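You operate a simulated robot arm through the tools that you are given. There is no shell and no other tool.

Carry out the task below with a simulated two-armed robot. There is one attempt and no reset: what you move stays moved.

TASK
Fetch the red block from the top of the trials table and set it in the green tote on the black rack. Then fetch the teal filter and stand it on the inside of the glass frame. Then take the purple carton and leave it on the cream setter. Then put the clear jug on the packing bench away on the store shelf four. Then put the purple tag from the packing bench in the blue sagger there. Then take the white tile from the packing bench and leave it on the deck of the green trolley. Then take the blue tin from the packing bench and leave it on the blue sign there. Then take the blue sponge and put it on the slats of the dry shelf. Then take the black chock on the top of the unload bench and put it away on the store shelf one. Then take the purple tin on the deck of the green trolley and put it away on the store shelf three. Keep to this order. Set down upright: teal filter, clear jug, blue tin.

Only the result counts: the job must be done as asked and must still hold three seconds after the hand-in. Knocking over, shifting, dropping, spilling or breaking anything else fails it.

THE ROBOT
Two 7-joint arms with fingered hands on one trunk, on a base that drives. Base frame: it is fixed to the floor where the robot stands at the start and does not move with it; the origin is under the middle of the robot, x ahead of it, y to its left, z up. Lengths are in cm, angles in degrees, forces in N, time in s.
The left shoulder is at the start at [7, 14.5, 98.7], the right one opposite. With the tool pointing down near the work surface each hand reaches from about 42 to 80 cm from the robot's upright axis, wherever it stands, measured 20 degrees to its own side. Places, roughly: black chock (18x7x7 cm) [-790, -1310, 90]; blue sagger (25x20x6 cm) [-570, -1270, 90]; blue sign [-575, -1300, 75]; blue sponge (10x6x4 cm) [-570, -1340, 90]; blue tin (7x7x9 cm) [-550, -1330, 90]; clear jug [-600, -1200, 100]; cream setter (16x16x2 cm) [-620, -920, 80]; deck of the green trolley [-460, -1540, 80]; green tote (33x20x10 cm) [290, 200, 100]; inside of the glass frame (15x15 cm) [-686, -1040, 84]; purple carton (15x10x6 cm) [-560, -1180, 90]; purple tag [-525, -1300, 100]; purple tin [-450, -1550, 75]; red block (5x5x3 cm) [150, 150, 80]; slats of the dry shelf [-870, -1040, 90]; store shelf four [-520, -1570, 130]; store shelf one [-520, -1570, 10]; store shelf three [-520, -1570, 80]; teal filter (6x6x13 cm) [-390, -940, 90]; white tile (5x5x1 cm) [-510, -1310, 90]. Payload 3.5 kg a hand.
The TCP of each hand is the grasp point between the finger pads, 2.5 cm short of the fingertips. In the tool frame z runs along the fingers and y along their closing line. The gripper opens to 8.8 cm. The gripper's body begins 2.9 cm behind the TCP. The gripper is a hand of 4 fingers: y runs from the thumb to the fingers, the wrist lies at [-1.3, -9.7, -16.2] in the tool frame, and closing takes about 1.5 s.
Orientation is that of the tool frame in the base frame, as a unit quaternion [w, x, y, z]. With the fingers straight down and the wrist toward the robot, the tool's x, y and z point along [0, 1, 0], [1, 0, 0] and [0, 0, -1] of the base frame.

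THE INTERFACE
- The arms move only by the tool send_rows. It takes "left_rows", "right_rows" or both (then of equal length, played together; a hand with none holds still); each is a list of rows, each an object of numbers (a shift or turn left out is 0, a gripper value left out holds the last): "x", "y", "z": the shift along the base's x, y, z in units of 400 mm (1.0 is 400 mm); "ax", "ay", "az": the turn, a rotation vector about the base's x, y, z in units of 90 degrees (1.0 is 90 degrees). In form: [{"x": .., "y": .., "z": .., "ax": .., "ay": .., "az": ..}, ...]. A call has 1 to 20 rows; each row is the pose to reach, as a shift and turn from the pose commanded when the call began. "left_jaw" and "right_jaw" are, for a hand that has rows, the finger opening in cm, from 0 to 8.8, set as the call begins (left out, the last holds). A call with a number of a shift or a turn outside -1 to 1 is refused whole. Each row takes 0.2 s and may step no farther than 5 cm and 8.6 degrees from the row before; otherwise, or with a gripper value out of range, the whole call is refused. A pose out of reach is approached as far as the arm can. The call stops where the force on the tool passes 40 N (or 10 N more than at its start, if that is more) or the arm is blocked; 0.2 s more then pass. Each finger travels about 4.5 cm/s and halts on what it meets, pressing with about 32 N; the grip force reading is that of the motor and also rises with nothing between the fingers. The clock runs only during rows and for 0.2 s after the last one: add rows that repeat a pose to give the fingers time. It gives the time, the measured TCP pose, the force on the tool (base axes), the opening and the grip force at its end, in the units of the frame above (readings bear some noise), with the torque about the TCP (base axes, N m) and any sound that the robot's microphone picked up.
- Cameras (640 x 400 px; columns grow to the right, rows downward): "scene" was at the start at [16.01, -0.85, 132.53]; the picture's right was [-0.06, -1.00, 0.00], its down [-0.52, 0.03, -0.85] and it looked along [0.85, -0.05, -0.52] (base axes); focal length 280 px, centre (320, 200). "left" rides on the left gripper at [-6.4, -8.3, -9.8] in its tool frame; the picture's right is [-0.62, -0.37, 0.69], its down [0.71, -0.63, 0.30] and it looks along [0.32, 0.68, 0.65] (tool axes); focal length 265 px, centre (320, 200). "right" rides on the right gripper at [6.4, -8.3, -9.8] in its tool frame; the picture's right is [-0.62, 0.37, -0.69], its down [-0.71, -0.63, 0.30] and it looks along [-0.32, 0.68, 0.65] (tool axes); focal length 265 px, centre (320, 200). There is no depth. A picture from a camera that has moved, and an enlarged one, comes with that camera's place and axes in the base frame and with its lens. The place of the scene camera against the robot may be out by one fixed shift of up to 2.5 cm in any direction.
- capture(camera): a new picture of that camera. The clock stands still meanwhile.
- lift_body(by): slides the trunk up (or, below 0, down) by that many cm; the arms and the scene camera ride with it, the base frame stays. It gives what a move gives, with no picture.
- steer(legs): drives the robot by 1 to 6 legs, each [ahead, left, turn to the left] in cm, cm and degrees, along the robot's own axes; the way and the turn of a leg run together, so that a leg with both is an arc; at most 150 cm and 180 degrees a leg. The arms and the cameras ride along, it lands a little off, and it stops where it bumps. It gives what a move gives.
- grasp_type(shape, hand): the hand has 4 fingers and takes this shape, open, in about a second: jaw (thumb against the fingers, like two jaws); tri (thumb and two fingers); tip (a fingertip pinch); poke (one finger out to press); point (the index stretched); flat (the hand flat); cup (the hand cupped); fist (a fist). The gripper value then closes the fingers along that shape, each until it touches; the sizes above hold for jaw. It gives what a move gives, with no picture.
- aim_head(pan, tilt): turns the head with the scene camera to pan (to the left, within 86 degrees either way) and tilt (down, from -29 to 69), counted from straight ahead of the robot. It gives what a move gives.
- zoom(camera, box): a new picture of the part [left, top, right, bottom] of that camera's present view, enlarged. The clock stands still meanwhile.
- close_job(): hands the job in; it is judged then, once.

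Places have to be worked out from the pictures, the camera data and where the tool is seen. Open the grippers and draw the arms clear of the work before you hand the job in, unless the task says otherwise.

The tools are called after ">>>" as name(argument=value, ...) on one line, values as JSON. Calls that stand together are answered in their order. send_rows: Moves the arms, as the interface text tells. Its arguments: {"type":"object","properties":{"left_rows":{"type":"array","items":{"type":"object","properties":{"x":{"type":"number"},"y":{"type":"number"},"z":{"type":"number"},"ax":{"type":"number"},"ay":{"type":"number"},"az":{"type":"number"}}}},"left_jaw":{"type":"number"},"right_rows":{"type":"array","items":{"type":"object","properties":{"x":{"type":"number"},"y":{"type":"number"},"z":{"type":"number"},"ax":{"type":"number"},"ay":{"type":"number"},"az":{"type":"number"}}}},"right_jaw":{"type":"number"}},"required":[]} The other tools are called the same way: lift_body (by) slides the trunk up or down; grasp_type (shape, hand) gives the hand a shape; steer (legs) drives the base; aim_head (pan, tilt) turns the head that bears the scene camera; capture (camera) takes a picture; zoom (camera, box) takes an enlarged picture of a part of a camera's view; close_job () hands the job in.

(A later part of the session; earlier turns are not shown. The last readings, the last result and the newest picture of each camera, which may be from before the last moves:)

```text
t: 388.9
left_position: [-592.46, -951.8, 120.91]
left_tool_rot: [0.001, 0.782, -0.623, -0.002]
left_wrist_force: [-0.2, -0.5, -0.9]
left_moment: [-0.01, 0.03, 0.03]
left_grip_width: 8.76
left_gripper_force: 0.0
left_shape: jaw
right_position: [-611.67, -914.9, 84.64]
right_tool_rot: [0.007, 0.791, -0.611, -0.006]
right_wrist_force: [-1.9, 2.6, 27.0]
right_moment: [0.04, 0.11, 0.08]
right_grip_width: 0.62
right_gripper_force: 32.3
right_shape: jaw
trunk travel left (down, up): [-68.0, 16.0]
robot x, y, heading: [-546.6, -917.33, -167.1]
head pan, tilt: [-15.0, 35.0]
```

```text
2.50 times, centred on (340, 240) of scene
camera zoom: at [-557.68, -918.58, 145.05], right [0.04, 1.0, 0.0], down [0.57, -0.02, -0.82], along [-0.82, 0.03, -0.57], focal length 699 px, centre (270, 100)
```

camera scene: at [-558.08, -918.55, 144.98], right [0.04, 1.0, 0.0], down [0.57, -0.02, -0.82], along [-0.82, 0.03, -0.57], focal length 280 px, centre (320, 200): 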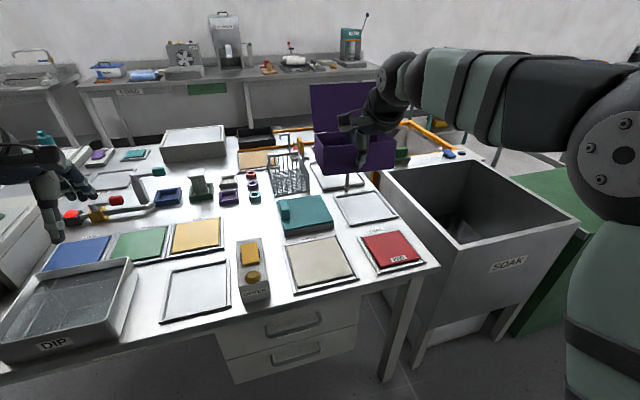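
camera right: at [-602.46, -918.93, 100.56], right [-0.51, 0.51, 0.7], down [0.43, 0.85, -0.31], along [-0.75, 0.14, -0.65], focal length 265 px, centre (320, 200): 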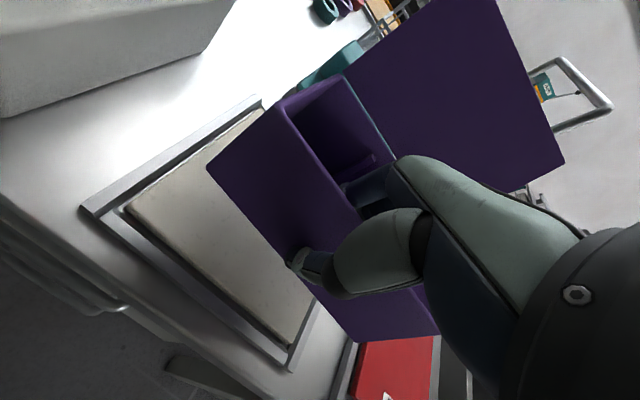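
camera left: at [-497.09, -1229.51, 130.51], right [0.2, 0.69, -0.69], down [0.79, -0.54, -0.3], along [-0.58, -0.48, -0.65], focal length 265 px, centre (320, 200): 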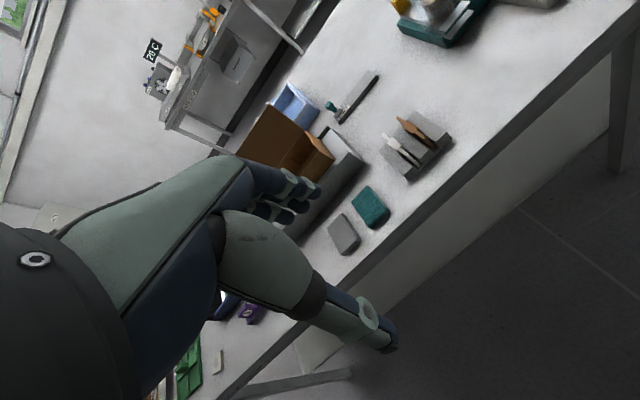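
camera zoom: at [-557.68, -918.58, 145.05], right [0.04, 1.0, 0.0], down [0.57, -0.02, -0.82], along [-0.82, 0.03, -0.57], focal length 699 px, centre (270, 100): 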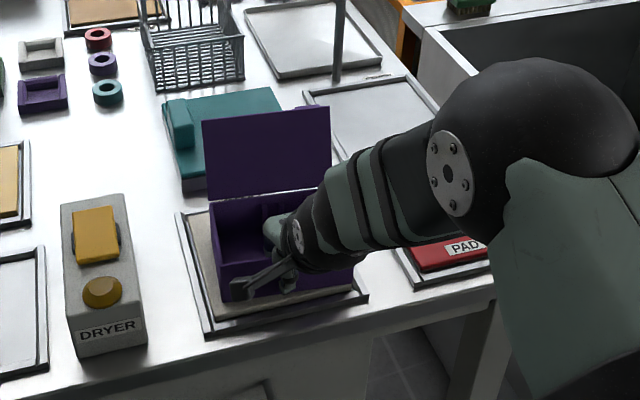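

Contact (27 N). I relax the press, open the fingers, and then raise.

>>> send_rows(right_rows=[{"z": 0.012}, {"z": 0.02}, {"z": 0.02}])

>>> send_rows(right_rows=[{}, {}, {}, {}, {}, {}], right_jaw=4.5)

>>> capture(camera="right")

```text
t: 389.7
left_position: [-592.76, -951.82, 120.76]
left_tool_rot: [0.001, 0.782, -0.623, 0.0]
left_wrist_force: [-0.3, 0.0, -0.5]
left_moment: [-0.01, -0.02, 0.03]
left_grip_width: 8.77
left_gripper_force: 0.1
left_shape: jaw
right_position: [-611.39, -914.85, 84.72]
right_tool_rot: [0.0, 0.791, -0.611, -0.001]
right_wrist_force: [-1.2, 1.3, 5.3]
right_moment: [-0.07, 0.09, -0.03]
right_grip_width: 0.64
right_gripper_force: 32.3
right_shape: jaw
trunk travel left (down, up): [-68.0, 16.0]
robot x, y, heading: [-546.48, -917.33, -167.2]
head pan, tilt: [-15.0, 35.0]
```

```text
t: 391.1
left_position: [-592.86, -951.81, 120.79]
left_tool_rot: [0.0, 0.782, -0.624, 0.0]
left_wrist_force: [-0.3, 0.0, -0.3]
left_moment: [0.0, 0.01, -0.01]
left_grip_width: 8.76
left_gripper_force: 0.0
left_shape: jaw
right_position: [-611.63, -914.89, 84.8]
right_tool_rot: [0.002, 0.791, -0.611, -0.001]
right_wrist_force: [1.3, -0.1, -0.8]
right_moment: [0.01, 0.02, 0.0]
right_grip_width: 4.47
right_gripper_force: 0.1
right_shape: jaw
trunk travel left (down, up): [-68.0, 16.0]
robot x, y, heading: [-546.48, -917.44, -167.5]
head pan, tilt: [-15.0, 35.0]
```

```text
taken
camera right: at [-601.82, -918.99, 94.61], right [-0.51, 0.51, 0.7], down [0.43, 0.85, -0.31], along [-0.75, 0.14, -0.65], focal length 265 px, centre (320, 200)
```

right: 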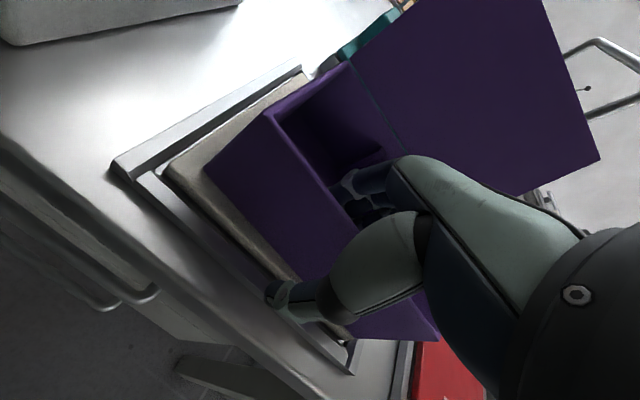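

The carton rests on the setter. I raise the hand straight up and check.

>>> send_rows(right_rows=[{"z": 0.04}, {"z": 0.12}, {"z": 0.22}, {"z": 0.32}, {"z": 0.42}, {"z": 0.52}, {"z": 0.62}, {"z": 0.72}, {"z": 0.8}, {"z": 0.8}])

>>> capture(camera="scene")

>>> zoom(camera="scene", box=[220, 160, 460, 320])

```text
t: 393.3
left_position: [-592.89, -951.73, 120.71]
left_tool_rot: [-0.001, 0.782, -0.623, 0.001]
left_wrist_force: [-0.1, 0.1, 0.7]
left_moment: [0.01, 0.0, -0.01]
left_grip_width: 8.75
left_gripper_force: 0.1
left_shape: jaw
right_position: [-611.68, -914.73, 116.88]
right_tool_rot: [0.001, 0.791, -0.612, -0.002]
right_wrist_force: [0.7, 0.2, -0.1]
right_moment: [-0.01, -0.02, 0.0]
right_grip_width: 4.49
right_gripper_force: 0.1
right_shape: jaw
trunk travel left (down, up): [-68.0, 16.0]
robot x, y, heading: [-546.68, -917.33, -167.4]
head pan, tilt: [-15.0, 35.0]
```

```text
taken
camera scene: at [-558.26, -918.59, 144.96], right [0.04, 1.0, 0.0], down [0.57, -0.02, -0.82], along [-0.82, 0.03, -0.57], focal length 280 px, centre (320, 200)
```

scene: 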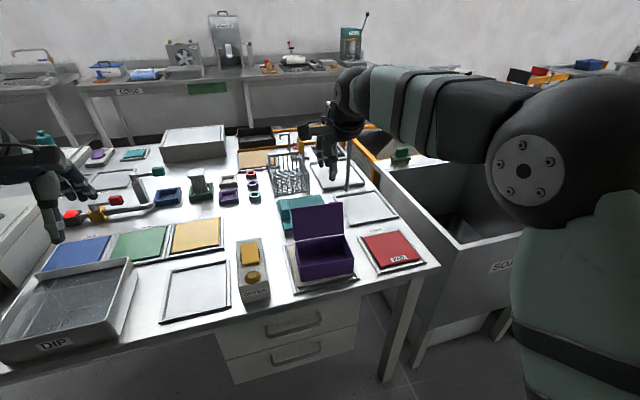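

```text
2.50 times, centred on (340, 240) of scene
camera zoom: at [-558.26, -918.59, 144.96], right [0.04, 1.0, 0.0], down [0.57, -0.02, -0.82], along [-0.82, 0.03, -0.57], focal length 699 px, centre (270, 100)
```

zoom: 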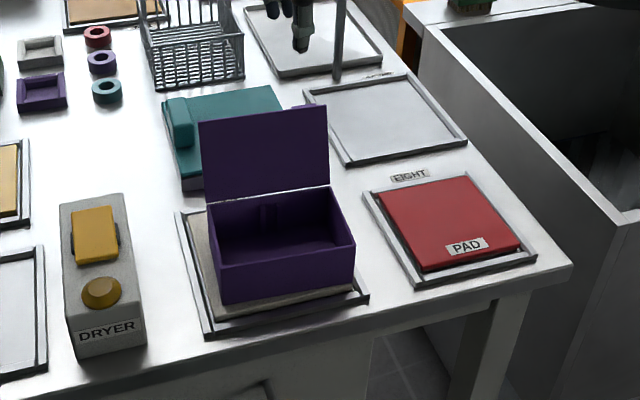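

The carton is on the setter. Now I back off, strafe south along the benches, and look at the store shelf and trolley.

>>> steer(legs=[[-36, 0, 0], [0, 150, 0], [0, 150, 0], [0, 150, 0], [0, 45, 0], [0, 0, 90]])

>>> aim_head(pan=-25, tilt=15)

>>> capture(camera="scene")

```text
t: 423.1
left_position: [-362.13, -1442.49, 120.73]
left_tool_rot: [-0.001, 0.994, 0.109, 0.0]
left_wrist_force: [0.8, 0.5, -0.3]
left_moment: [-0.03, 0.0, 0.03]
left_grip_width: 8.77
left_gripper_force: 0.1
left_shape: jaw
right_position: [-399.19, -1461.12, 116.65]
right_tool_rot: [0.002, 0.992, 0.125, -0.001]
right_wrist_force: [-0.1, -0.7, -0.8]
right_moment: [0.01, 0.0, 0.0]
right_grip_width: 4.47
right_gripper_force: 0.1
right_shape: jaw
trunk travel left (down, up): [-68.0, 16.0]
robot x, y, heading: [-396.2, -1395.64, -77.5]
head pan, tilt: [-15.0, 35.0]
```

```text
t: 423.9
left_position: [-362.02, -1442.46, 120.69]
left_tool_rot: [0.0, 0.994, 0.11, 0.0]
left_wrist_force: [0.2, -0.3, 0.0]
left_moment: [0.02, 0.02, -0.02]
left_grip_width: 8.74
left_gripper_force: 0.0
left_shape: jaw
right_position: [-399.3, -1461.07, 116.76]
right_tool_rot: [0.003, 0.992, 0.125, 0.0]
right_wrist_force: [-0.7, -0.1, 0.2]
right_moment: [-0.01, 0.0, 0.02]
right_grip_width: 4.48
right_gripper_force: 0.1
right_shape: jaw
trunk travel left (down, up): [-68.0, 16.0]
robot x, y, heading: [-396.27, -1396.08, -77.5]
head pan, tilt: [-25.0, 15.0]
```

```text
taken
camera scene: at [-395.14, -1410.39, 148.15], right [-0.98, 0.21, 0.0], down [0.06, 0.25, -0.97], along [-0.21, -0.94, -0.26], focal length 280 px, centre (320, 200)
```

scene: 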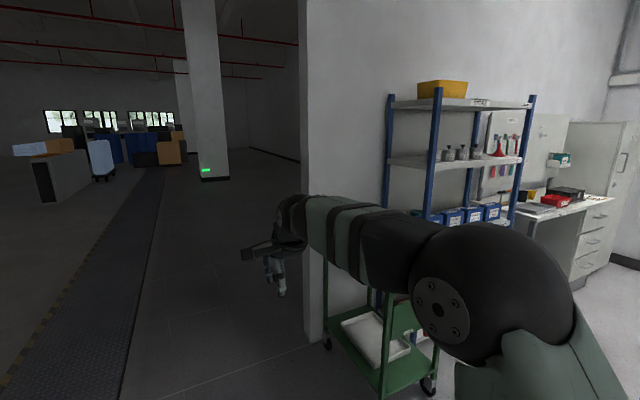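

The shelf unit has boards at roughly z 160, 125, 88…. I strafe right to get in front of it for a clear look.

>>> steer(legs=[[0, -140, 0]])

>>> aim_head(pan=0, tilt=15)

>>> capture(camera="scene")

>>> aim_head(pan=0, tilt=45)

>>> capture(camera="scene")

```text
t: 430.9
left_position: [-501.68, -1472.64, 120.76]
left_tool_rot: [0.0, 0.995, 0.099, 0.0]
left_wrist_force: [0.4, 0.4, -1.2]
left_moment: [0.01, -0.04, 0.0]
left_grip_width: 8.77
left_gripper_force: 0.2
left_shape: jaw
right_position: [-539.26, -1490.55, 116.76]
right_tool_rot: [0.002, 0.994, 0.114, 0.0]
right_wrist_force: [0.2, -0.4, 0.2]
right_moment: [-0.02, 0.02, -0.01]
right_grip_width: 4.49
right_gripper_force: 0.1
right_shape: jaw
trunk travel left (down, up): [-68.0, 16.0]
robot x, y, heading: [-535.15, -1425.38, -78.9]
head pan, tilt: [-25.0, 15.0]
```

```text
t: 431.8
left_position: [-501.67, -1472.69, 120.63]
left_tool_rot: [0.0, 0.995, 0.099, 0.0]
left_wrist_force: [0.3, 0.1, -0.9]
left_moment: [0.03, 0.01, 0.0]
left_grip_width: 8.72
left_gripper_force: 0.0
left_shape: jaw
right_position: [-539.41, -1490.57, 116.78]
right_tool_rot: [0.003, 0.993, 0.114, 0.0]
right_wrist_force: [-0.2, 0.6, 0.0]
right_moment: [0.0, -0.01, -0.04]
right_grip_width: 4.46
right_gripper_force: 0.1
right_shape: jaw
trunk travel left (down, up): [-68.0, 16.0]
robot x, y, heading: [-535.06, -1425.36, -78.7]
head pan, tilt: [0.0, 15.0]
```

```text
taken
camera scene: at [-530.01, -1439.86, 148.16], right [-0.98, -0.2, 0.0], down [-0.05, 0.25, -0.97], along [0.19, -0.95, -0.26], focal length 280 px, centre (320, 200)
```

scene: 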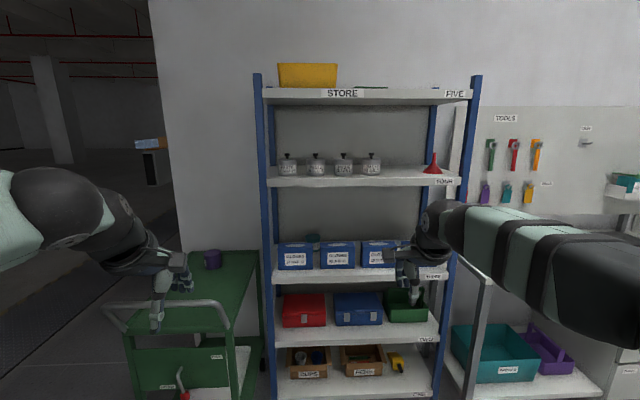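

```text
t: 432.8
left_position: [-501.69, -1472.61, 120.7]
left_tool_rot: [0.0, 0.995, 0.098, -0.001]
left_wrist_force: [1.6, -1.4, -0.2]
left_moment: [-0.03, 0.0, -0.01]
left_grip_width: 8.78
left_gripper_force: 0.0
left_shape: jaw
right_position: [-539.23, -1490.42, 116.72]
right_tool_rot: [0.002, 0.993, 0.114, 0.0]
right_wrist_force: [0.3, -0.8, 0.3]
right_moment: [-0.01, 0.02, 0.01]
right_grip_width: 4.47
right_gripper_force: 0.0
right_shape: jaw
trunk travel left (down, up): [-68.0, 16.0]
robot x, y, heading: [-534.93, -1425.54, -78.7]
head pan, tilt: [0.0, 45.0]
```

```text
taken
camera scene: at [-530.24, -1438.68, 143.49], right [-0.98, -0.2, 0.0], down [-0.14, 0.69, -0.71], along [0.14, -0.69, -0.71], focal length 280 px, centre (320, 200)
```

scene: 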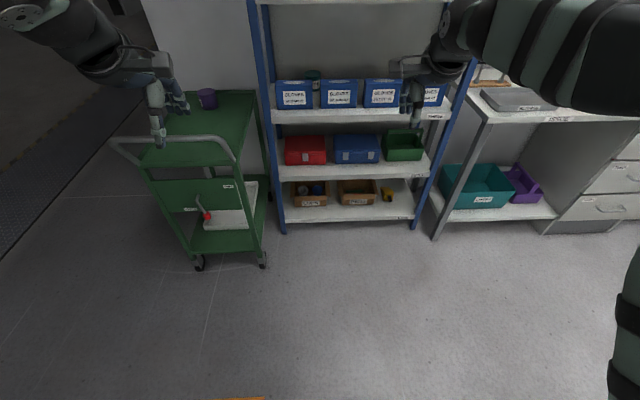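

Labels confirm boards ONE to FIVE. I zoom in on each board to find free space.

>>> aim_head(pan=0, tilt=18)

>>> zoom(camera="scene", box=[240, 60, 490, 216])

>>> zoom(camera="scene", box=[240, 200, 490, 356])

```text
t: 433.7
left_position: [-501.69, -1472.69, 120.72]
left_tool_rot: [0.0, 0.995, 0.098, 0.0]
left_wrist_force: [0.3, -0.1, 0.0]
left_moment: [0.02, 0.0, 0.01]
left_grip_width: 8.75
left_gripper_force: 0.1
left_shape: jaw
right_position: [-539.25, -1490.4, 116.75]
right_tool_rot: [0.002, 0.993, 0.114, 0.0]
right_wrist_force: [0.2, -0.1, 0.4]
right_moment: [0.0, -0.01, 0.04]
right_grip_width: 4.44
right_gripper_force: 0.1
right_shape: jaw
trunk travel left (down, up): [-68.0, 16.0]
robot x, y, heading: [-535.13, -1425.59, -78.8]
head pan, tilt: [0.0, 18.0]
```

```text
2.56 times, centred on (365, 138) of scene
camera zoom: at [-530.0, -1439.85, 147.66], right [-0.98, -0.2, 0.0], down [-0.06, 0.3, -0.95], along [0.19, -0.93, -0.31], focal length 716 px, centre (205, 359)
```

zoom: 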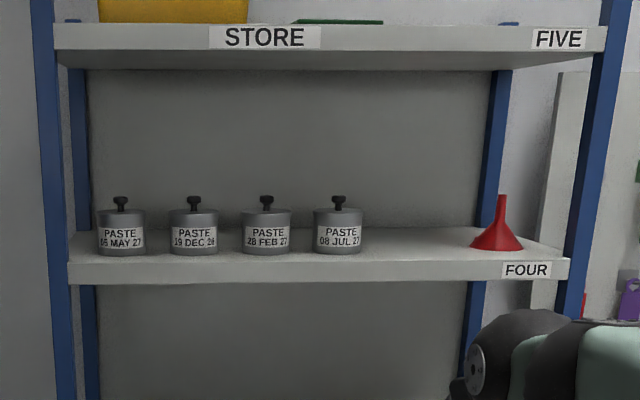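

```text
2.56 times, centred on (365, 278) of scene
camera zoom: at [-530.0, -1439.85, 147.66], right [-0.98, -0.2, 0.0], down [-0.06, 0.3, -0.95], along [0.19, -0.93, -0.31], focal length 716 px, centre (205, 0)
```

zoom: 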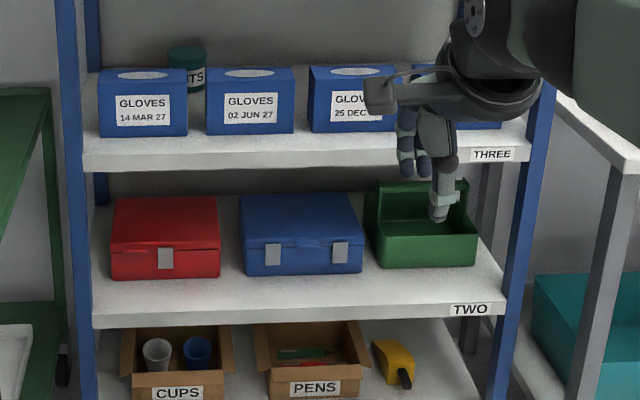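

Shelf FOUR has a free gap between the 4th paste pot and the red funnel. Now I fetch the jug from the rear aisle: strafe west, turn round by the left, go north and face the bench.

>>> steer(legs=[[0, -130, 0], [0, 0, 178], [128, -20, 0], [128, -20, 0], [0, 0, -88]])

>>> aim_head(pan=0, tilt=35)

>>> capture(camera="scene")

>>> capture(camera="right")

```text
t: 463.5
left_position: [-620.5, -1158.14, 120.73]
left_tool_rot: [0.0, 0.622, 0.783, 0.0]
left_wrist_force: [-0.5, 0.9, -0.2]
left_moment: [0.02, -0.01, 0.01]
left_grip_width: 8.74
left_gripper_force: 0.0
left_shape: jaw
right_position: [-601.67, -1195.12, 116.83]
right_tool_rot: [0.002, 0.611, 0.792, 0.001]
right_wrist_force: [0.1, -0.2, -0.1]
right_moment: [0.0, 0.02, 0.01]
right_grip_width: 4.46
right_gripper_force: 0.1
right_shape: jaw
trunk travel left (down, up): [-68.0, 16.0]
robot x, y, heading: [-666.53, -1192.51, 13.1]
head pan, tilt: [0.0, 18.0]
```

```text
t: 464.3
left_position: [-620.59, -1158.23, 120.77]
left_tool_rot: [0.001, 0.623, 0.782, -0.001]
left_wrist_force: [-0.3, -0.3, -1.1]
left_moment: [0.0, -0.01, -0.01]
left_grip_width: 8.78
left_gripper_force: 0.1
left_shape: jaw
right_position: [-601.65, -1195.16, 116.79]
right_tool_rot: [0.002, 0.611, 0.792, 0.002]
right_wrist_force: [-0.1, 0.5, -0.8]
right_moment: [0.01, -0.03, -0.01]
right_grip_width: 4.45
right_gripper_force: 0.0
right_shape: jaw
trunk travel left (down, up): [-68.0, 16.0]
robot x, y, heading: [-667.06, -1192.67, 12.7]
head pan, tilt: [0.0, 35.0]
```

```text
taken
camera scene: at [-651.26, -1189.85, 144.97], right [0.23, -0.97, 0.0], down [-0.56, -0.13, -0.82], along [0.8, 0.18, -0.57], focal length 280 px, centre (320, 200)
```

scene: 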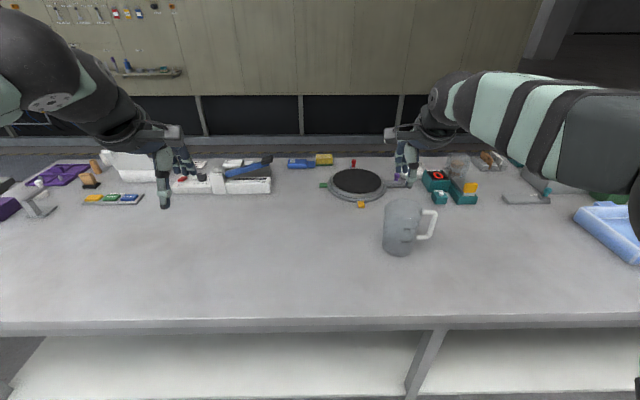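

```text
taken
camera right: at [-611.36, -1191.09, 126.63], right [0.51, -0.51, 0.7], down [-0.43, -0.85, -0.31], along [0.75, -0.14, -0.65], focal length 265 px, centre (320, 200)
```

right: 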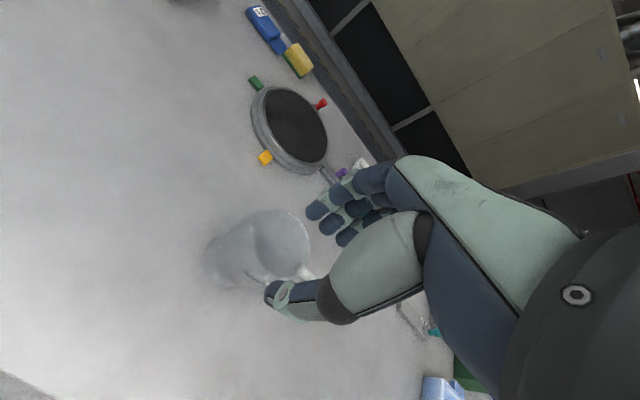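

The jug is right below the hand, standing clear. I zoom in both views.

>>> zoom(camera="right", box=[160, 170, 360, 320])

>>> zoom(camera="scene", box=[340, 160, 480, 280])

```text
2.67 times, centred on (260, 245) of right
camera zoom: at [-611.36, -1191.09, 126.63], right [0.51, -0.51, 0.7], down [-0.43, -0.85, -0.31], along [0.75, -0.14, -0.65], focal length 708 px, centre (480, 80)
```

zoom: 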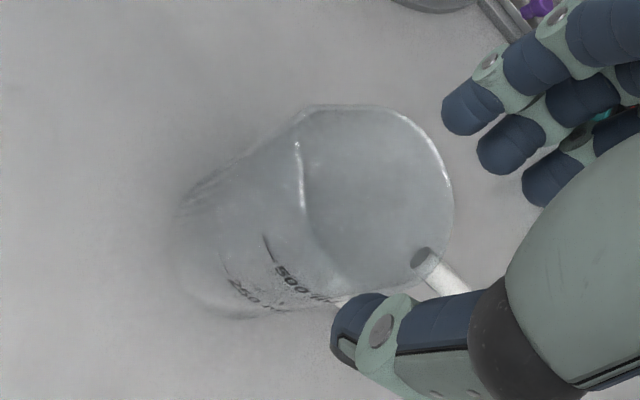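

```text
3.33 times, centred on (410, 220) of scene
camera zoom: at [-651.26, -1189.85, 144.97], right [0.23, -0.97, 0.0], down [-0.56, -0.13, -0.82], along [0.8, 0.18, -0.57], focal length 932 px, centre (20, 133)
```

zoom: 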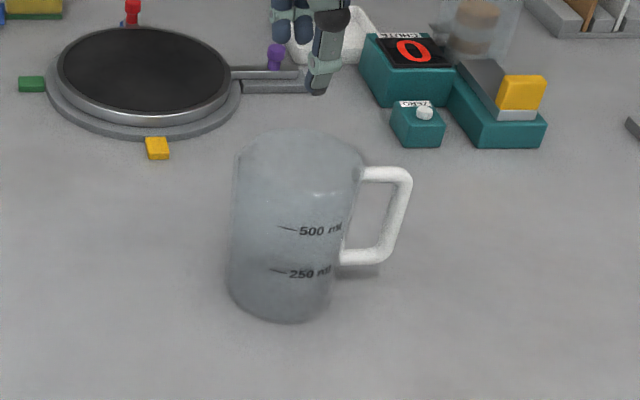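

I shift the hand for a second view to triangulate the jug.

>>> send_rows(right_rows=[{"x": -0.05, "y": 0.1}, {"x": -0.1, "y": 0.2}, {"x": -0.15, "y": 0.3}, {"x": -0.15, "y": 0.3}])

>>> zoom(camera="right", box=[120, 100, 420, 300])

```text
t: 465.3
left_position: [-620.52, -1158.12, 120.65]
left_tool_rot: [-0.001, 0.622, 0.783, 0.001]
left_wrist_force: [-0.7, 0.3, -0.8]
left_moment: [-0.02, -0.01, 0.01]
left_grip_width: 8.74
left_gripper_force: 0.0
left_shape: jaw
right_position: [-607.53, -1182.85, 116.63]
right_tool_rot: [0.001, 0.611, 0.792, 0.002]
right_wrist_force: [-0.2, -0.6, -0.1]
right_moment: [-0.01, -0.04, 0.0]
right_grip_width: 4.46
right_gripper_force: 0.1
right_shape: jaw
trunk travel left (down, up): [-68.0, 16.0]
robot x, y, heading: [-666.81, -1192.84, 13.2]
head pan, tilt: [0.0, 35.0]
```

```text
2.00 times, centred on (270, 200) of right
camera zoom: at [-617.19, -1178.75, 126.52], right [0.51, -0.51, 0.69], down [-0.43, -0.85, -0.31], along [0.75, -0.14, -0.65], focal length 531 px, centre (420, 200)
```

zoom: 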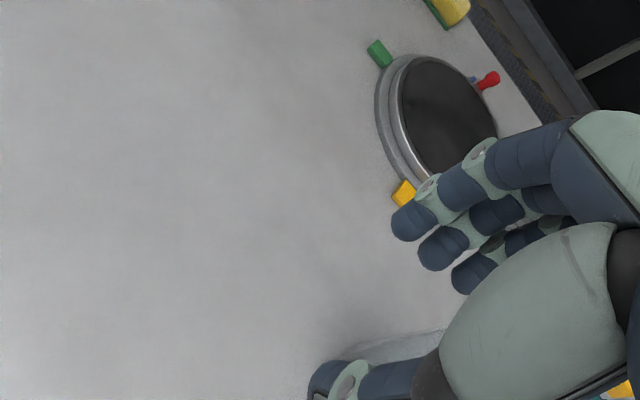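

Wrong way; I move the hand the other way (south and back).

>>> send_rows(right_rows=[{"y": -0.12}, {"y": -0.24}, {"y": -0.36}, {"y": -0.48}, {"x": -0.02, "y": -0.56}, {"x": -0.02, "y": -0.56}])

>>> capture(camera="right")

```text
t: 466.7
left_position: [-620.48, -1158.06, 120.64]
left_tool_rot: [0.0, 0.623, 0.783, 0.0]
left_wrist_force: [-0.3, -0.1, 0.2]
left_moment: [-0.04, 0.02, -0.02]
left_grip_width: 8.77
left_gripper_force: 0.0
left_shape: jaw
right_position: [-608.09, -1205.22, 116.65]
right_tool_rot: [0.003, 0.61, 0.792, 0.002]
right_wrist_force: [0.4, 0.1, 0.2]
right_moment: [0.02, 0.03, 0.02]
right_grip_width: 4.43
right_gripper_force: 0.2
right_shape: jaw
trunk travel left (down, up): [-68.0, 16.0]
robot x, y, heading: [-666.69, -1192.46, 12.9]
head pan, tilt: [0.0, 35.0]
```

```text
taken
camera right: at [-617.8, -1201.1, 126.55], right [0.51, -0.51, 0.7], down [-0.43, -0.85, -0.31], along [0.75, -0.14, -0.65], focal length 265 px, centre (320, 200)
```

right: 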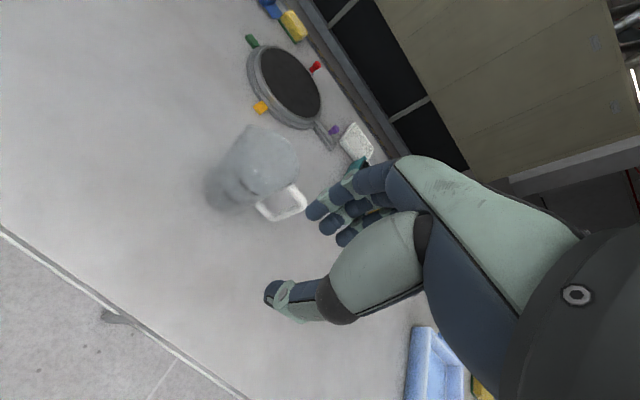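

>>> zoom(camera="right", box=[180, 110, 340, 230])

```text
3.33 times, centred on (260, 170) of right
camera zoom: at [-617.8, -1201.1, 126.55], right [0.51, -0.51, 0.7], down [-0.43, -0.85, -0.31], along [0.75, -0.14, -0.65], focal length 885 px, centre (520, 300)
```

zoom: 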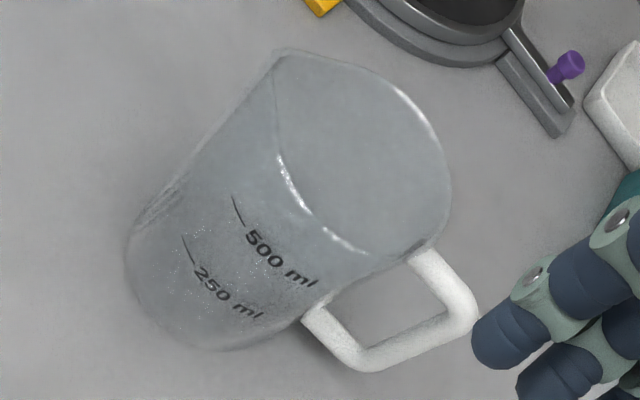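

Jug: rim centre (−592.1, −1197.8), rim z≈100.5, radius ≈4.8, handle to the south. I'll pinch the west rim wall (thumb outside, fingers inside). I go above it first.

>>> send_rows(right_rows=[{"x": 0.09, "y": 0.05}, {"x": 0.18, "y": 0.1}, {"x": 0.286, "y": 0.155}, {"x": 0.286, "y": 0.155, "z": -0.1}, {"x": 0.286, "y": 0.155, "z": -0.2}, {"x": 0.286, "y": 0.155, "z": -0.3}, {"x": 0.286, "y": 0.155, "z": -0.3}], right_jaw=5)

>>> capture(camera="right")

>>> zoom(camera="scene", box=[340, 140, 500, 280])

```text
t: 468.3
left_position: [-620.56, -1158.16, 120.8]
left_tool_rot: [0.0, 0.623, 0.783, 0.0]
left_wrist_force: [0.0, -0.4, 0.0]
left_moment: [0.0, -0.05, -0.02]
left_grip_width: 8.76
left_gripper_force: 0.2
left_shape: jaw
right_position: [-596.56, -1199.5, 104.88]
right_tool_rot: [0.003, 0.61, 0.793, 0.001]
right_wrist_force: [0.4, -0.4, 0.0]
right_moment: [-0.02, -0.02, 0.02]
right_grip_width: 4.94
right_gripper_force: 0.0
right_shape: jaw
trunk travel left (down, up): [-68.0, 16.0]
robot x, y, heading: [-666.42, -1192.67, 12.9]
head pan, tilt: [0.0, 35.0]
```

```text
taken
camera right: at [-606.21, -1195.46, 114.71], right [0.51, -0.51, 0.7], down [-0.43, -0.85, -0.31], along [0.75, -0.14, -0.65], focal length 265 px, centre (320, 200)
```

right: 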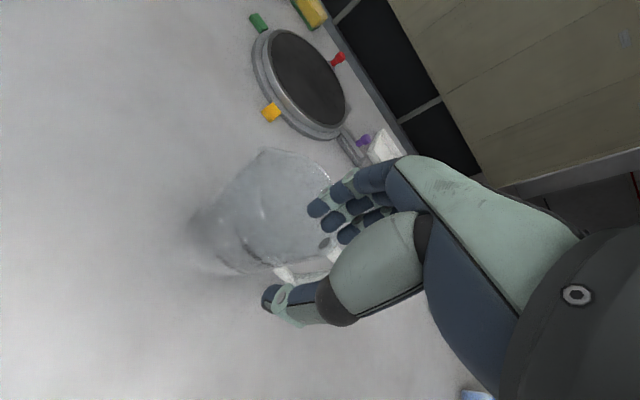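

```text
2.86 times, centred on (420, 210) of scene
camera zoom: at [-651.35, -1189.87, 144.97], right [0.23, -0.97, 0.0], down [-0.56, -0.13, -0.82], along [0.8, 0.18, -0.57], focal length 799 px, centre (34, 171)
```

zoom: 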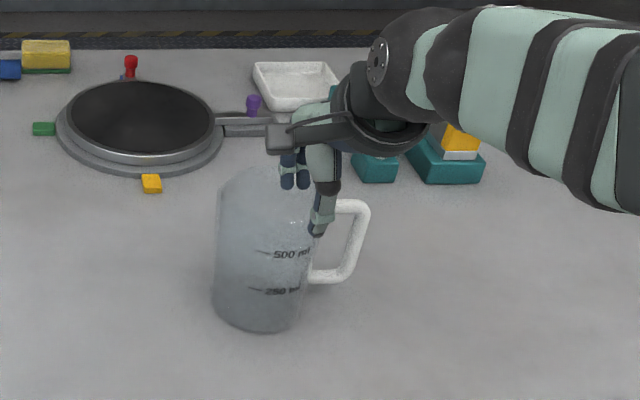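

The thumb looks a bit too near the handle side. I zoom the hand view to check the alignment.

>>> zoom(camera="right", box=[170, 130, 370, 330])

```text
2.00 times, centred on (270, 230) of right
camera zoom: at [-606.21, -1195.46, 114.71], right [0.51, -0.51, 0.7], down [-0.43, -0.85, -0.31], along [0.75, -0.14, -0.65], focal length 531 px, centre (420, 140)
```

zoom: 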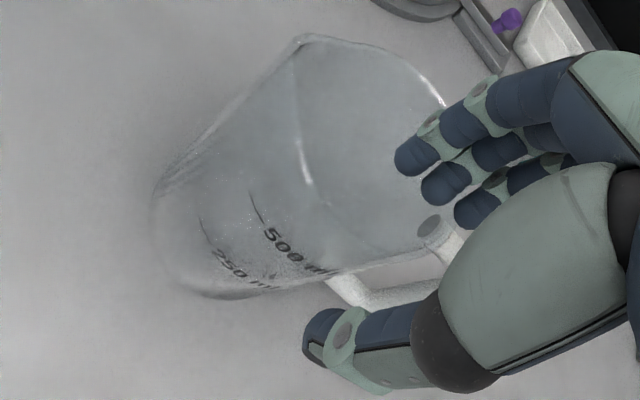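

The fingers sit offset to the handle side of the thumb, so I shift the hand 1.9 cm north (and 0.6 back), then descend with fingers inside the rim.

>>> send_rows(right_rows=[{"x": -0.015, "y": 0.0475}, {"x": -0.015, "y": 0.0475, "z": -0.04}, {"x": -0.015, "y": 0.0475, "z": -0.08}, {"x": -0.015, "y": 0.0475, "z": -0.115}, {"x": -0.015, "y": 0.0475, "z": -0.14}, {"x": -0.015, "y": 0.0475, "z": -0.14}])

>>> zoom(camera="right", box=[170, 130, 370, 330])

>>> zoom(camera="scene", box=[340, 140, 500, 280])

```text
t: 469.7
left_position: [-620.43, -1158.11, 120.69]
left_tool_rot: [0.0, 0.623, 0.783, 0.0]
left_wrist_force: [0.5, 0.3, 0.0]
left_moment: [-0.02, 0.02, 0.0]
left_grip_width: 8.78
left_gripper_force: 0.1
left_shape: jaw
right_position: [-597.41, -1197.52, 99.08]
right_tool_rot: [0.001, 0.61, 0.792, 0.001]
right_wrist_force: [0.1, -0.8, -0.7]
right_moment: [-0.03, 0.01, -0.02]
right_grip_width: 4.98
right_gripper_force: 0.1
right_shape: jaw
trunk travel left (down, up): [-68.0, 16.0]
robot x, y, heading: [-666.73, -1192.57, 13.0]
head pan, tilt: [0.0, 35.0]
```

```text
2.00 times, centred on (270, 230) of right
camera zoom: at [-607.15, -1193.44, 108.9], right [0.51, -0.51, 0.7], down [-0.43, -0.85, -0.31], along [0.75, -0.14, -0.65], focal length 531 px, centre (420, 140)
```

zoom: 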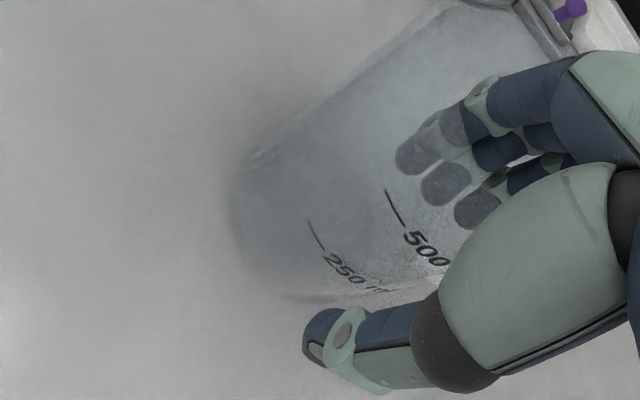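

```text
2.86 times, centred on (420, 210) of scene
camera zoom: at [-651.26, -1189.84, 144.96], right [0.23, -0.97, 0.0], down [-0.56, -0.13, -0.82], along [0.8, 0.18, -0.57], focal length 799 px, centre (34, 171)
```

zoom: 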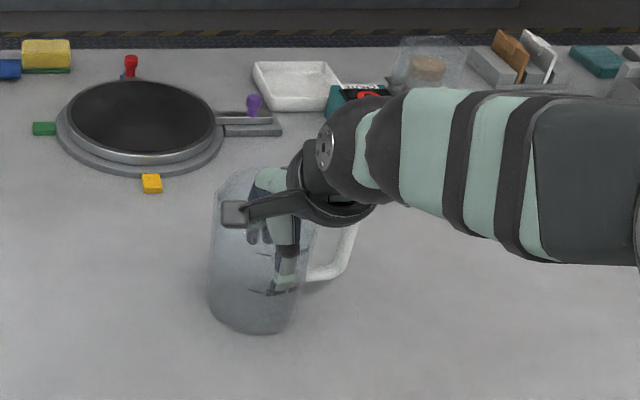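

Fingers are inside (seen through the clear wall), thumb outside. I close.

>>> send_rows(right_rows=[{}, {}, {}, {}, {}, {}, {}, {}], right_jaw=0)

>>> zoom(camera="right", box=[170, 130, 370, 330])

>>> zoom(camera="scene", box=[340, 140, 500, 280])

```text
t: 471.5
left_position: [-620.66, -1158.26, 120.81]
left_tool_rot: [-0.001, 0.623, 0.782, -0.001]
left_wrist_force: [-0.1, -0.3, -0.2]
left_moment: [0.03, 0.03, 0.03]
left_grip_width: 8.78
left_gripper_force: 0.1
left_shape: jaw
right_position: [-597.46, -1197.49, 99.14]
right_tool_rot: [0.002, 0.611, 0.791, 0.002]
right_wrist_force: [-0.9, 0.7, 0.8]
right_moment: [0.03, 0.02, 0.01]
right_grip_width: 0.01
right_gripper_force: 31.9
right_shape: jaw
trunk travel left (down, up): [-68.0, 16.0]
robot x, y, heading: [-666.44, -1192.52, 13.2]
head pan, tilt: [0.0, 35.0]
```

```text
2.00 times, centred on (270, 230) of right
camera zoom: at [-607.13, -1193.44, 108.92], right [0.51, -0.51, 0.7], down [-0.43, -0.85, -0.31], along [0.75, -0.14, -0.65], focal length 531 px, centre (420, 140)
```

zoom: 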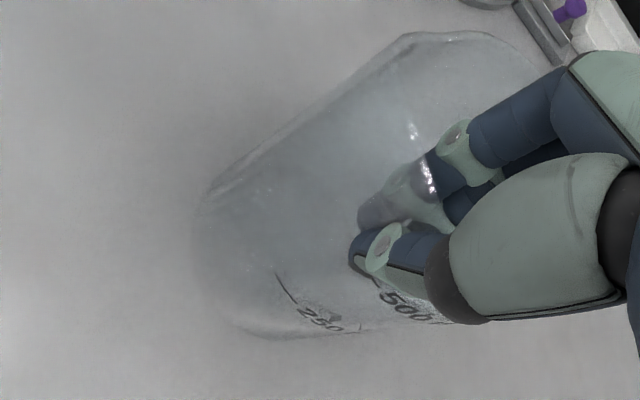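

```text
2.86 times, centred on (420, 210) of scene
camera zoom: at [-651.24, -1189.84, 144.96], right [0.23, -0.97, 0.0], down [-0.56, -0.13, -0.82], along [0.8, 0.18, -0.57], focal length 799 px, centre (34, 171)
```

zoom: 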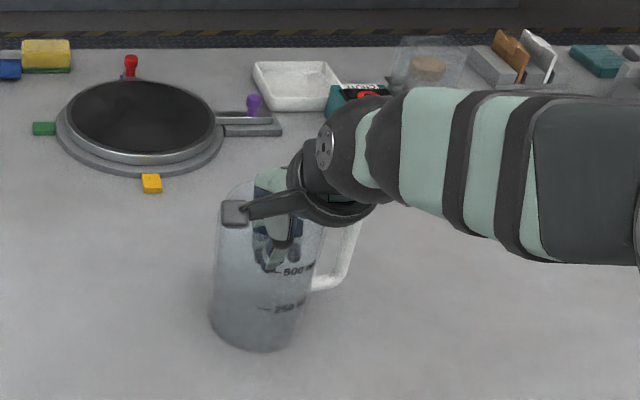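

Closed on the thin wall. I lift slowly a few cm and check tilt.

>>> send_rows(right_rows=[{"z": 0.015}, {"z": 0.03}, {"z": 0.06}, {"z": 0.1}, {"z": 0.14}, {"z": 0.14}, {"z": 0.14}])

>>> zoom(camera="scene", box=[340, 140, 500, 280])

>>> capture(camera="right")

```text
t: 473.1
left_position: [-620.55, -1158.16, 120.71]
left_tool_rot: [0.0, 0.623, 0.782, 0.0]
left_wrist_force: [-0.4, -0.3, -0.1]
left_moment: [-0.01, 0.01, -0.02]
left_grip_width: 8.76
left_gripper_force: 0.2
left_shape: jaw
right_position: [-597.59, -1197.53, 104.9]
right_tool_rot: [0.002, 0.61, 0.792, 0.0]
right_wrist_force: [1.1, 0.6, -0.7]
right_moment: [0.01, 0.07, 0.05]
right_grip_width: 0.02
right_gripper_force: 32.1
right_shape: jaw
trunk travel left (down, up): [-68.0, 16.0]
robot x, y, heading: [-667.23, -1192.38, 13.1]
head pan, tilt: [0.0, 35.0]
```

```text
2.86 times, centred on (420, 210) of scene
camera zoom: at [-651.23, -1189.85, 144.96], right [0.23, -0.97, 0.0], down [-0.56, -0.13, -0.82], along [0.8, 0.18, -0.57], focal length 799 px, centre (34, 171)
```

zoom: 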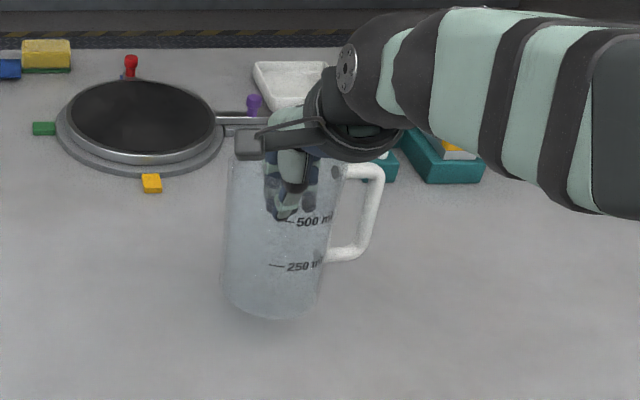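

```text
taken
camera right: at [-607.33, -1193.53, 114.72], right [0.51, -0.51, 0.7], down [-0.43, -0.85, -0.31], along [0.75, -0.14, -0.65], focal length 265 px, centre (320, 200)
```

right: 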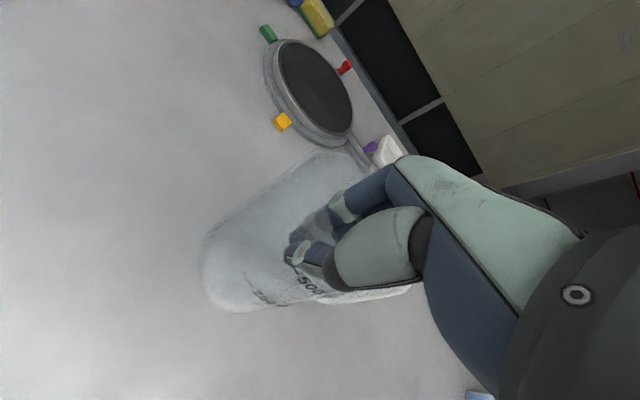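

The jug is lifted upright and light. I raise it further, tuck the left hand back a little, and drive back into the aisle.

>>> send_rows(right_rows=[{"z": 0.1}, {"z": 0.2}, {"z": 0.3}, {"z": 0.35}, {"z": 0.35}], left_rows=[{"x": -0.08, "y": -0.02}, {"x": -0.16, "y": -0.04}, {"x": -0.2, "y": -0.05}, {"x": -0.2, "y": -0.05}, {"x": -0.2, "y": -0.05}])

>>> steer(legs=[[-22, 0, 0], [0, 0, -90], [120, -17, 0], [121, -17, 0]])

>>> capture(camera="scene")

>>> capture(camera="right")

```text
t: 474.3
left_position: [-628.55, -1159.85, 120.6]
left_tool_rot: [0.0, 0.623, 0.783, -0.001]
left_wrist_force: [0.4, 0.5, 0.0]
left_moment: [0.04, 0.05, 0.01]
left_grip_width: 8.77
left_gripper_force: 0.1
left_shape: jaw
right_position: [-597.53, -1197.38, 118.86]
right_tool_rot: [0.001, 0.61, 0.792, 0.001]
right_wrist_force: [0.2, -0.1, -2.5]
right_moment: [-0.01, 0.06, -0.01]
right_grip_width: 0.01
right_gripper_force: 32.1
right_shape: jaw
trunk travel left (down, up): [-68.0, 16.0]
robot x, y, heading: [-666.95, -1192.48, 12.9]
head pan, tilt: [0.0, 35.0]
```

```text
t: 491.3
left_position: [-631.25, -1476.18, 120.56]
left_tool_rot: [0.001, 0.992, 0.129, 0.0]
left_wrist_force: [0.4, 0.2, 0.1]
left_moment: [0.02, 0.0, -0.02]
left_grip_width: 8.75
left_gripper_force: 0.1
left_shape: jaw
right_position: [-667.58, -1508.24, 118.76]
right_tool_rot: [0.002, 0.99, 0.144, 0.0]
right_wrist_force: [0.9, -0.5, -1.2]
right_moment: [0.02, -0.01, 0.02]
right_grip_width: 0.02
right_gripper_force: 31.9
right_shape: jaw
trunk travel left (down, up): [-68.0, 16.0]
robot x, y, heading: [-664.7, -1439.25, -75.4]
head pan, tilt: [0.0, 35.0]
```

```text
taken
camera scene: at [-659.4, -1452.68, 144.96], right [-0.97, -0.25, 0.0], down [-0.15, 0.55, -0.82], along [0.21, -0.79, -0.57], focal length 280 px, centre (320, 200)
```

scene: 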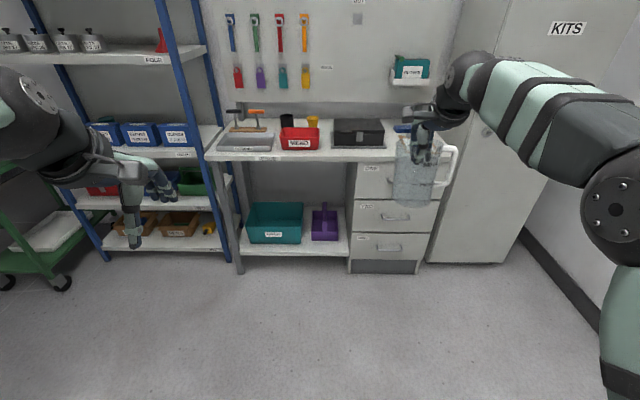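

```text
taken
camera right: at [-663.72, -1498.4, 128.58], right [-0.49, -0.53, 0.7], down [-0.86, 0.4, -0.31], along [-0.12, -0.75, -0.65], focal length 265 px, centre (320, 200)
```

right: 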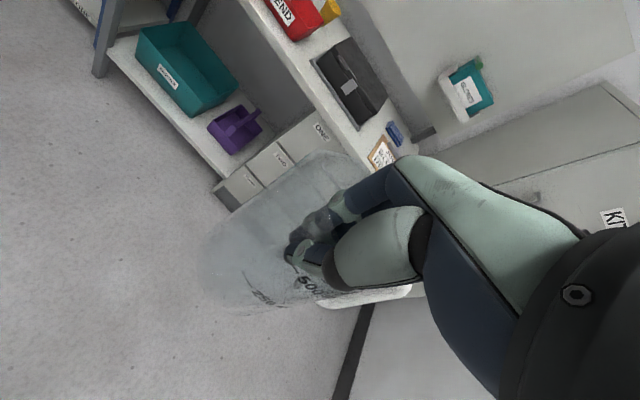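

The jug rides well. I raise the trunk fully and move in front of the store shelf, staying short of it.

>>> lift_body(by=16)

>>> steer(legs=[[32, 0, 0], [0, 111, 0]])

>>> aim_head(pan=0, tilt=15)

>>> capture(camera="scene")

>>> capture(camera="right")

```text
t: 493.1
left_position: [-631.07, -1476.13, 136.56]
left_tool_rot: [0.0, 0.992, 0.129, 0.0]
left_wrist_force: [0.5, -0.9, -1.0]
left_moment: [0.01, 0.02, 0.04]
left_grip_width: 8.77
left_gripper_force: 0.0
left_shape: jaw
right_position: [-667.58, -1508.27, 134.86]
right_tool_rot: [0.002, 0.99, 0.144, 0.0]
right_wrist_force: [-0.1, 0.2, -1.2]
right_moment: [0.05, -0.02, 0.02]
right_grip_width: 0.0
right_gripper_force: 31.9
right_shape: jaw
trunk travel left (down, up): [-84.0, 0.0]
robot x, y, heading: [-664.54, -1439.04, -75.4]
head pan, tilt: [0.0, 35.0]
```

```text
t: 500.4
left_position: [-517.2, -1479.73, 136.63]
left_tool_rot: [0.0, 0.992, 0.126, 0.0]
left_wrist_force: [0.3, 0.2, -0.7]
left_moment: [0.04, -0.02, -0.03]
left_grip_width: 8.78
left_gripper_force: 0.1
left_shape: jaw
right_position: [-553.76, -1511.71, 134.62]
right_tool_rot: [0.003, 0.99, 0.141, 0.001]
right_wrist_force: [0.3, -0.2, -2.1]
right_moment: [0.06, -0.01, 0.04]
right_grip_width: 0.0
right_gripper_force: 32.3
right_shape: jaw
trunk travel left (down, up): [-84.0, 0.0]
robot x, y, heading: [-550.62, -1442.14, -75.6]
head pan, tilt: [0.0, 35.0]
```

```text
t: 501.3
left_position: [-517.0, -1479.73, 136.54]
left_tool_rot: [0.0, 0.992, 0.126, 0.0]
left_wrist_force: [0.0, -0.1, 0.6]
left_moment: [-0.02, 0.02, -0.02]
left_grip_width: 8.78
left_gripper_force: 0.2
left_shape: jaw
right_position: [-553.56, -1511.69, 134.7]
right_tool_rot: [0.002, 0.99, 0.141, -0.001]
right_wrist_force: [0.0, 0.3, -2.6]
right_moment: [0.03, -0.01, 0.02]
right_grip_width: 0.01
right_gripper_force: 31.8
right_shape: jaw
trunk travel left (down, up): [-84.0, 0.0]
robot x, y, heading: [-550.67, -1442.36, -75.7]
head pan, tilt: [0.0, 15.0]
```

```text
taken
camera scene: at [-545.05, -1456.57, 164.15], right [-0.97, -0.25, 0.0], down [-0.07, 0.25, -0.97], along [0.24, -0.94, -0.26], focal length 280 px, centre (320, 200)
```

scene: 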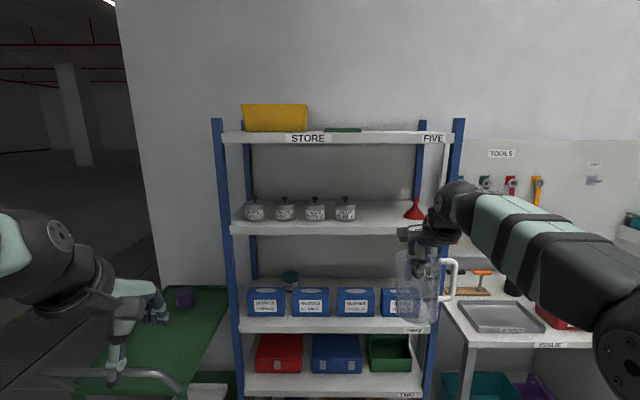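

```text
taken
camera right: at [-549.74, -1501.76, 144.56], right [-0.49, -0.52, 0.7], down [-0.86, 0.4, -0.31], along [-0.12, -0.75, -0.65], focal length 265 px, centre (320, 200)
```

right: 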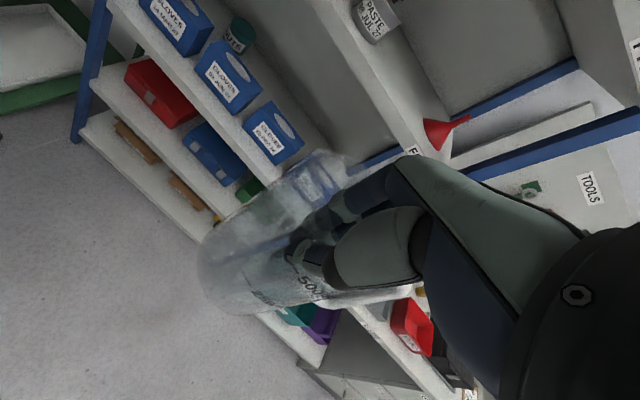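

Board FOUR's top appears at z≈130 and board FIVE's underside around 157. I raise the hand to z≈149.5 and take a second hand view to triangulate the edges.

>>> send_rows(right_rows=[{"z": 0.08}, {"z": 0.16}, {"z": 0.24}, {"z": 0.32}, {"z": 0.37}, {"z": 0.37}])

>>> capture(camera="right")

>>> capture(camera="scene")

```text
t: 502.7
left_position: [-517.03, -1479.9, 136.53]
left_tool_rot: [-0.001, 0.992, 0.127, 0.0]
left_wrist_force: [0.1, -0.1, -0.2]
left_moment: [0.03, -0.02, -0.04]
left_grip_width: 8.77
left_gripper_force: 0.0
left_shape: jaw
right_position: [-553.88, -1510.18, 146.0]
right_tool_rot: [0.002, 0.99, 0.141, 0.0]
right_wrist_force: [0.5, -0.2, -1.8]
right_moment: [0.05, 0.0, -0.01]
right_grip_width: 0.0
right_gripper_force: 32.0
right_shape: jaw
right hand out of reach, approached as far as the arm can: row 3, 4, 5, 6
trunk travel left (down, up): [-84.0, 0.0]
robot x, y, heading: [-550.76, -1442.24, -75.4]
head pan, tilt: [0.0, 15.0]
```

```text
taken
camera right: at [-550.09, -1500.41, 155.8], right [-0.49, -0.52, 0.69], down [-0.86, 0.41, -0.3], along [-0.12, -0.75, -0.65], focal length 265 px, centre (320, 200)
```

right: 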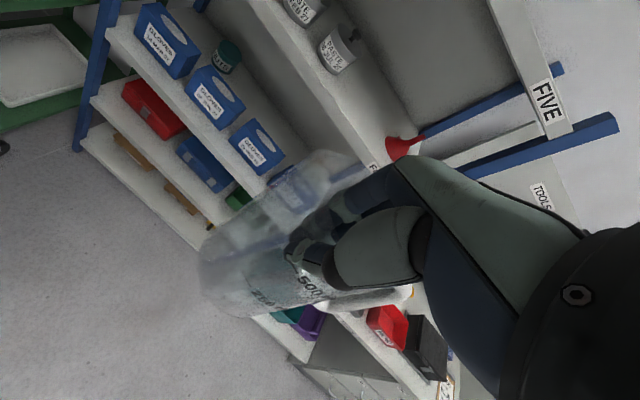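

```text
taken
camera scene: at [-545.05, -1456.78, 164.14], right [-0.97, -0.25, 0.0], down [-0.07, 0.25, -0.97], along [0.24, -0.93, -0.26], focal length 280 px, centre (320, 200)
```

scene: 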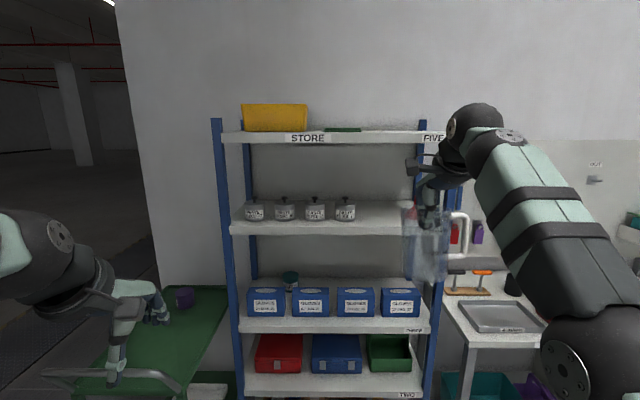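

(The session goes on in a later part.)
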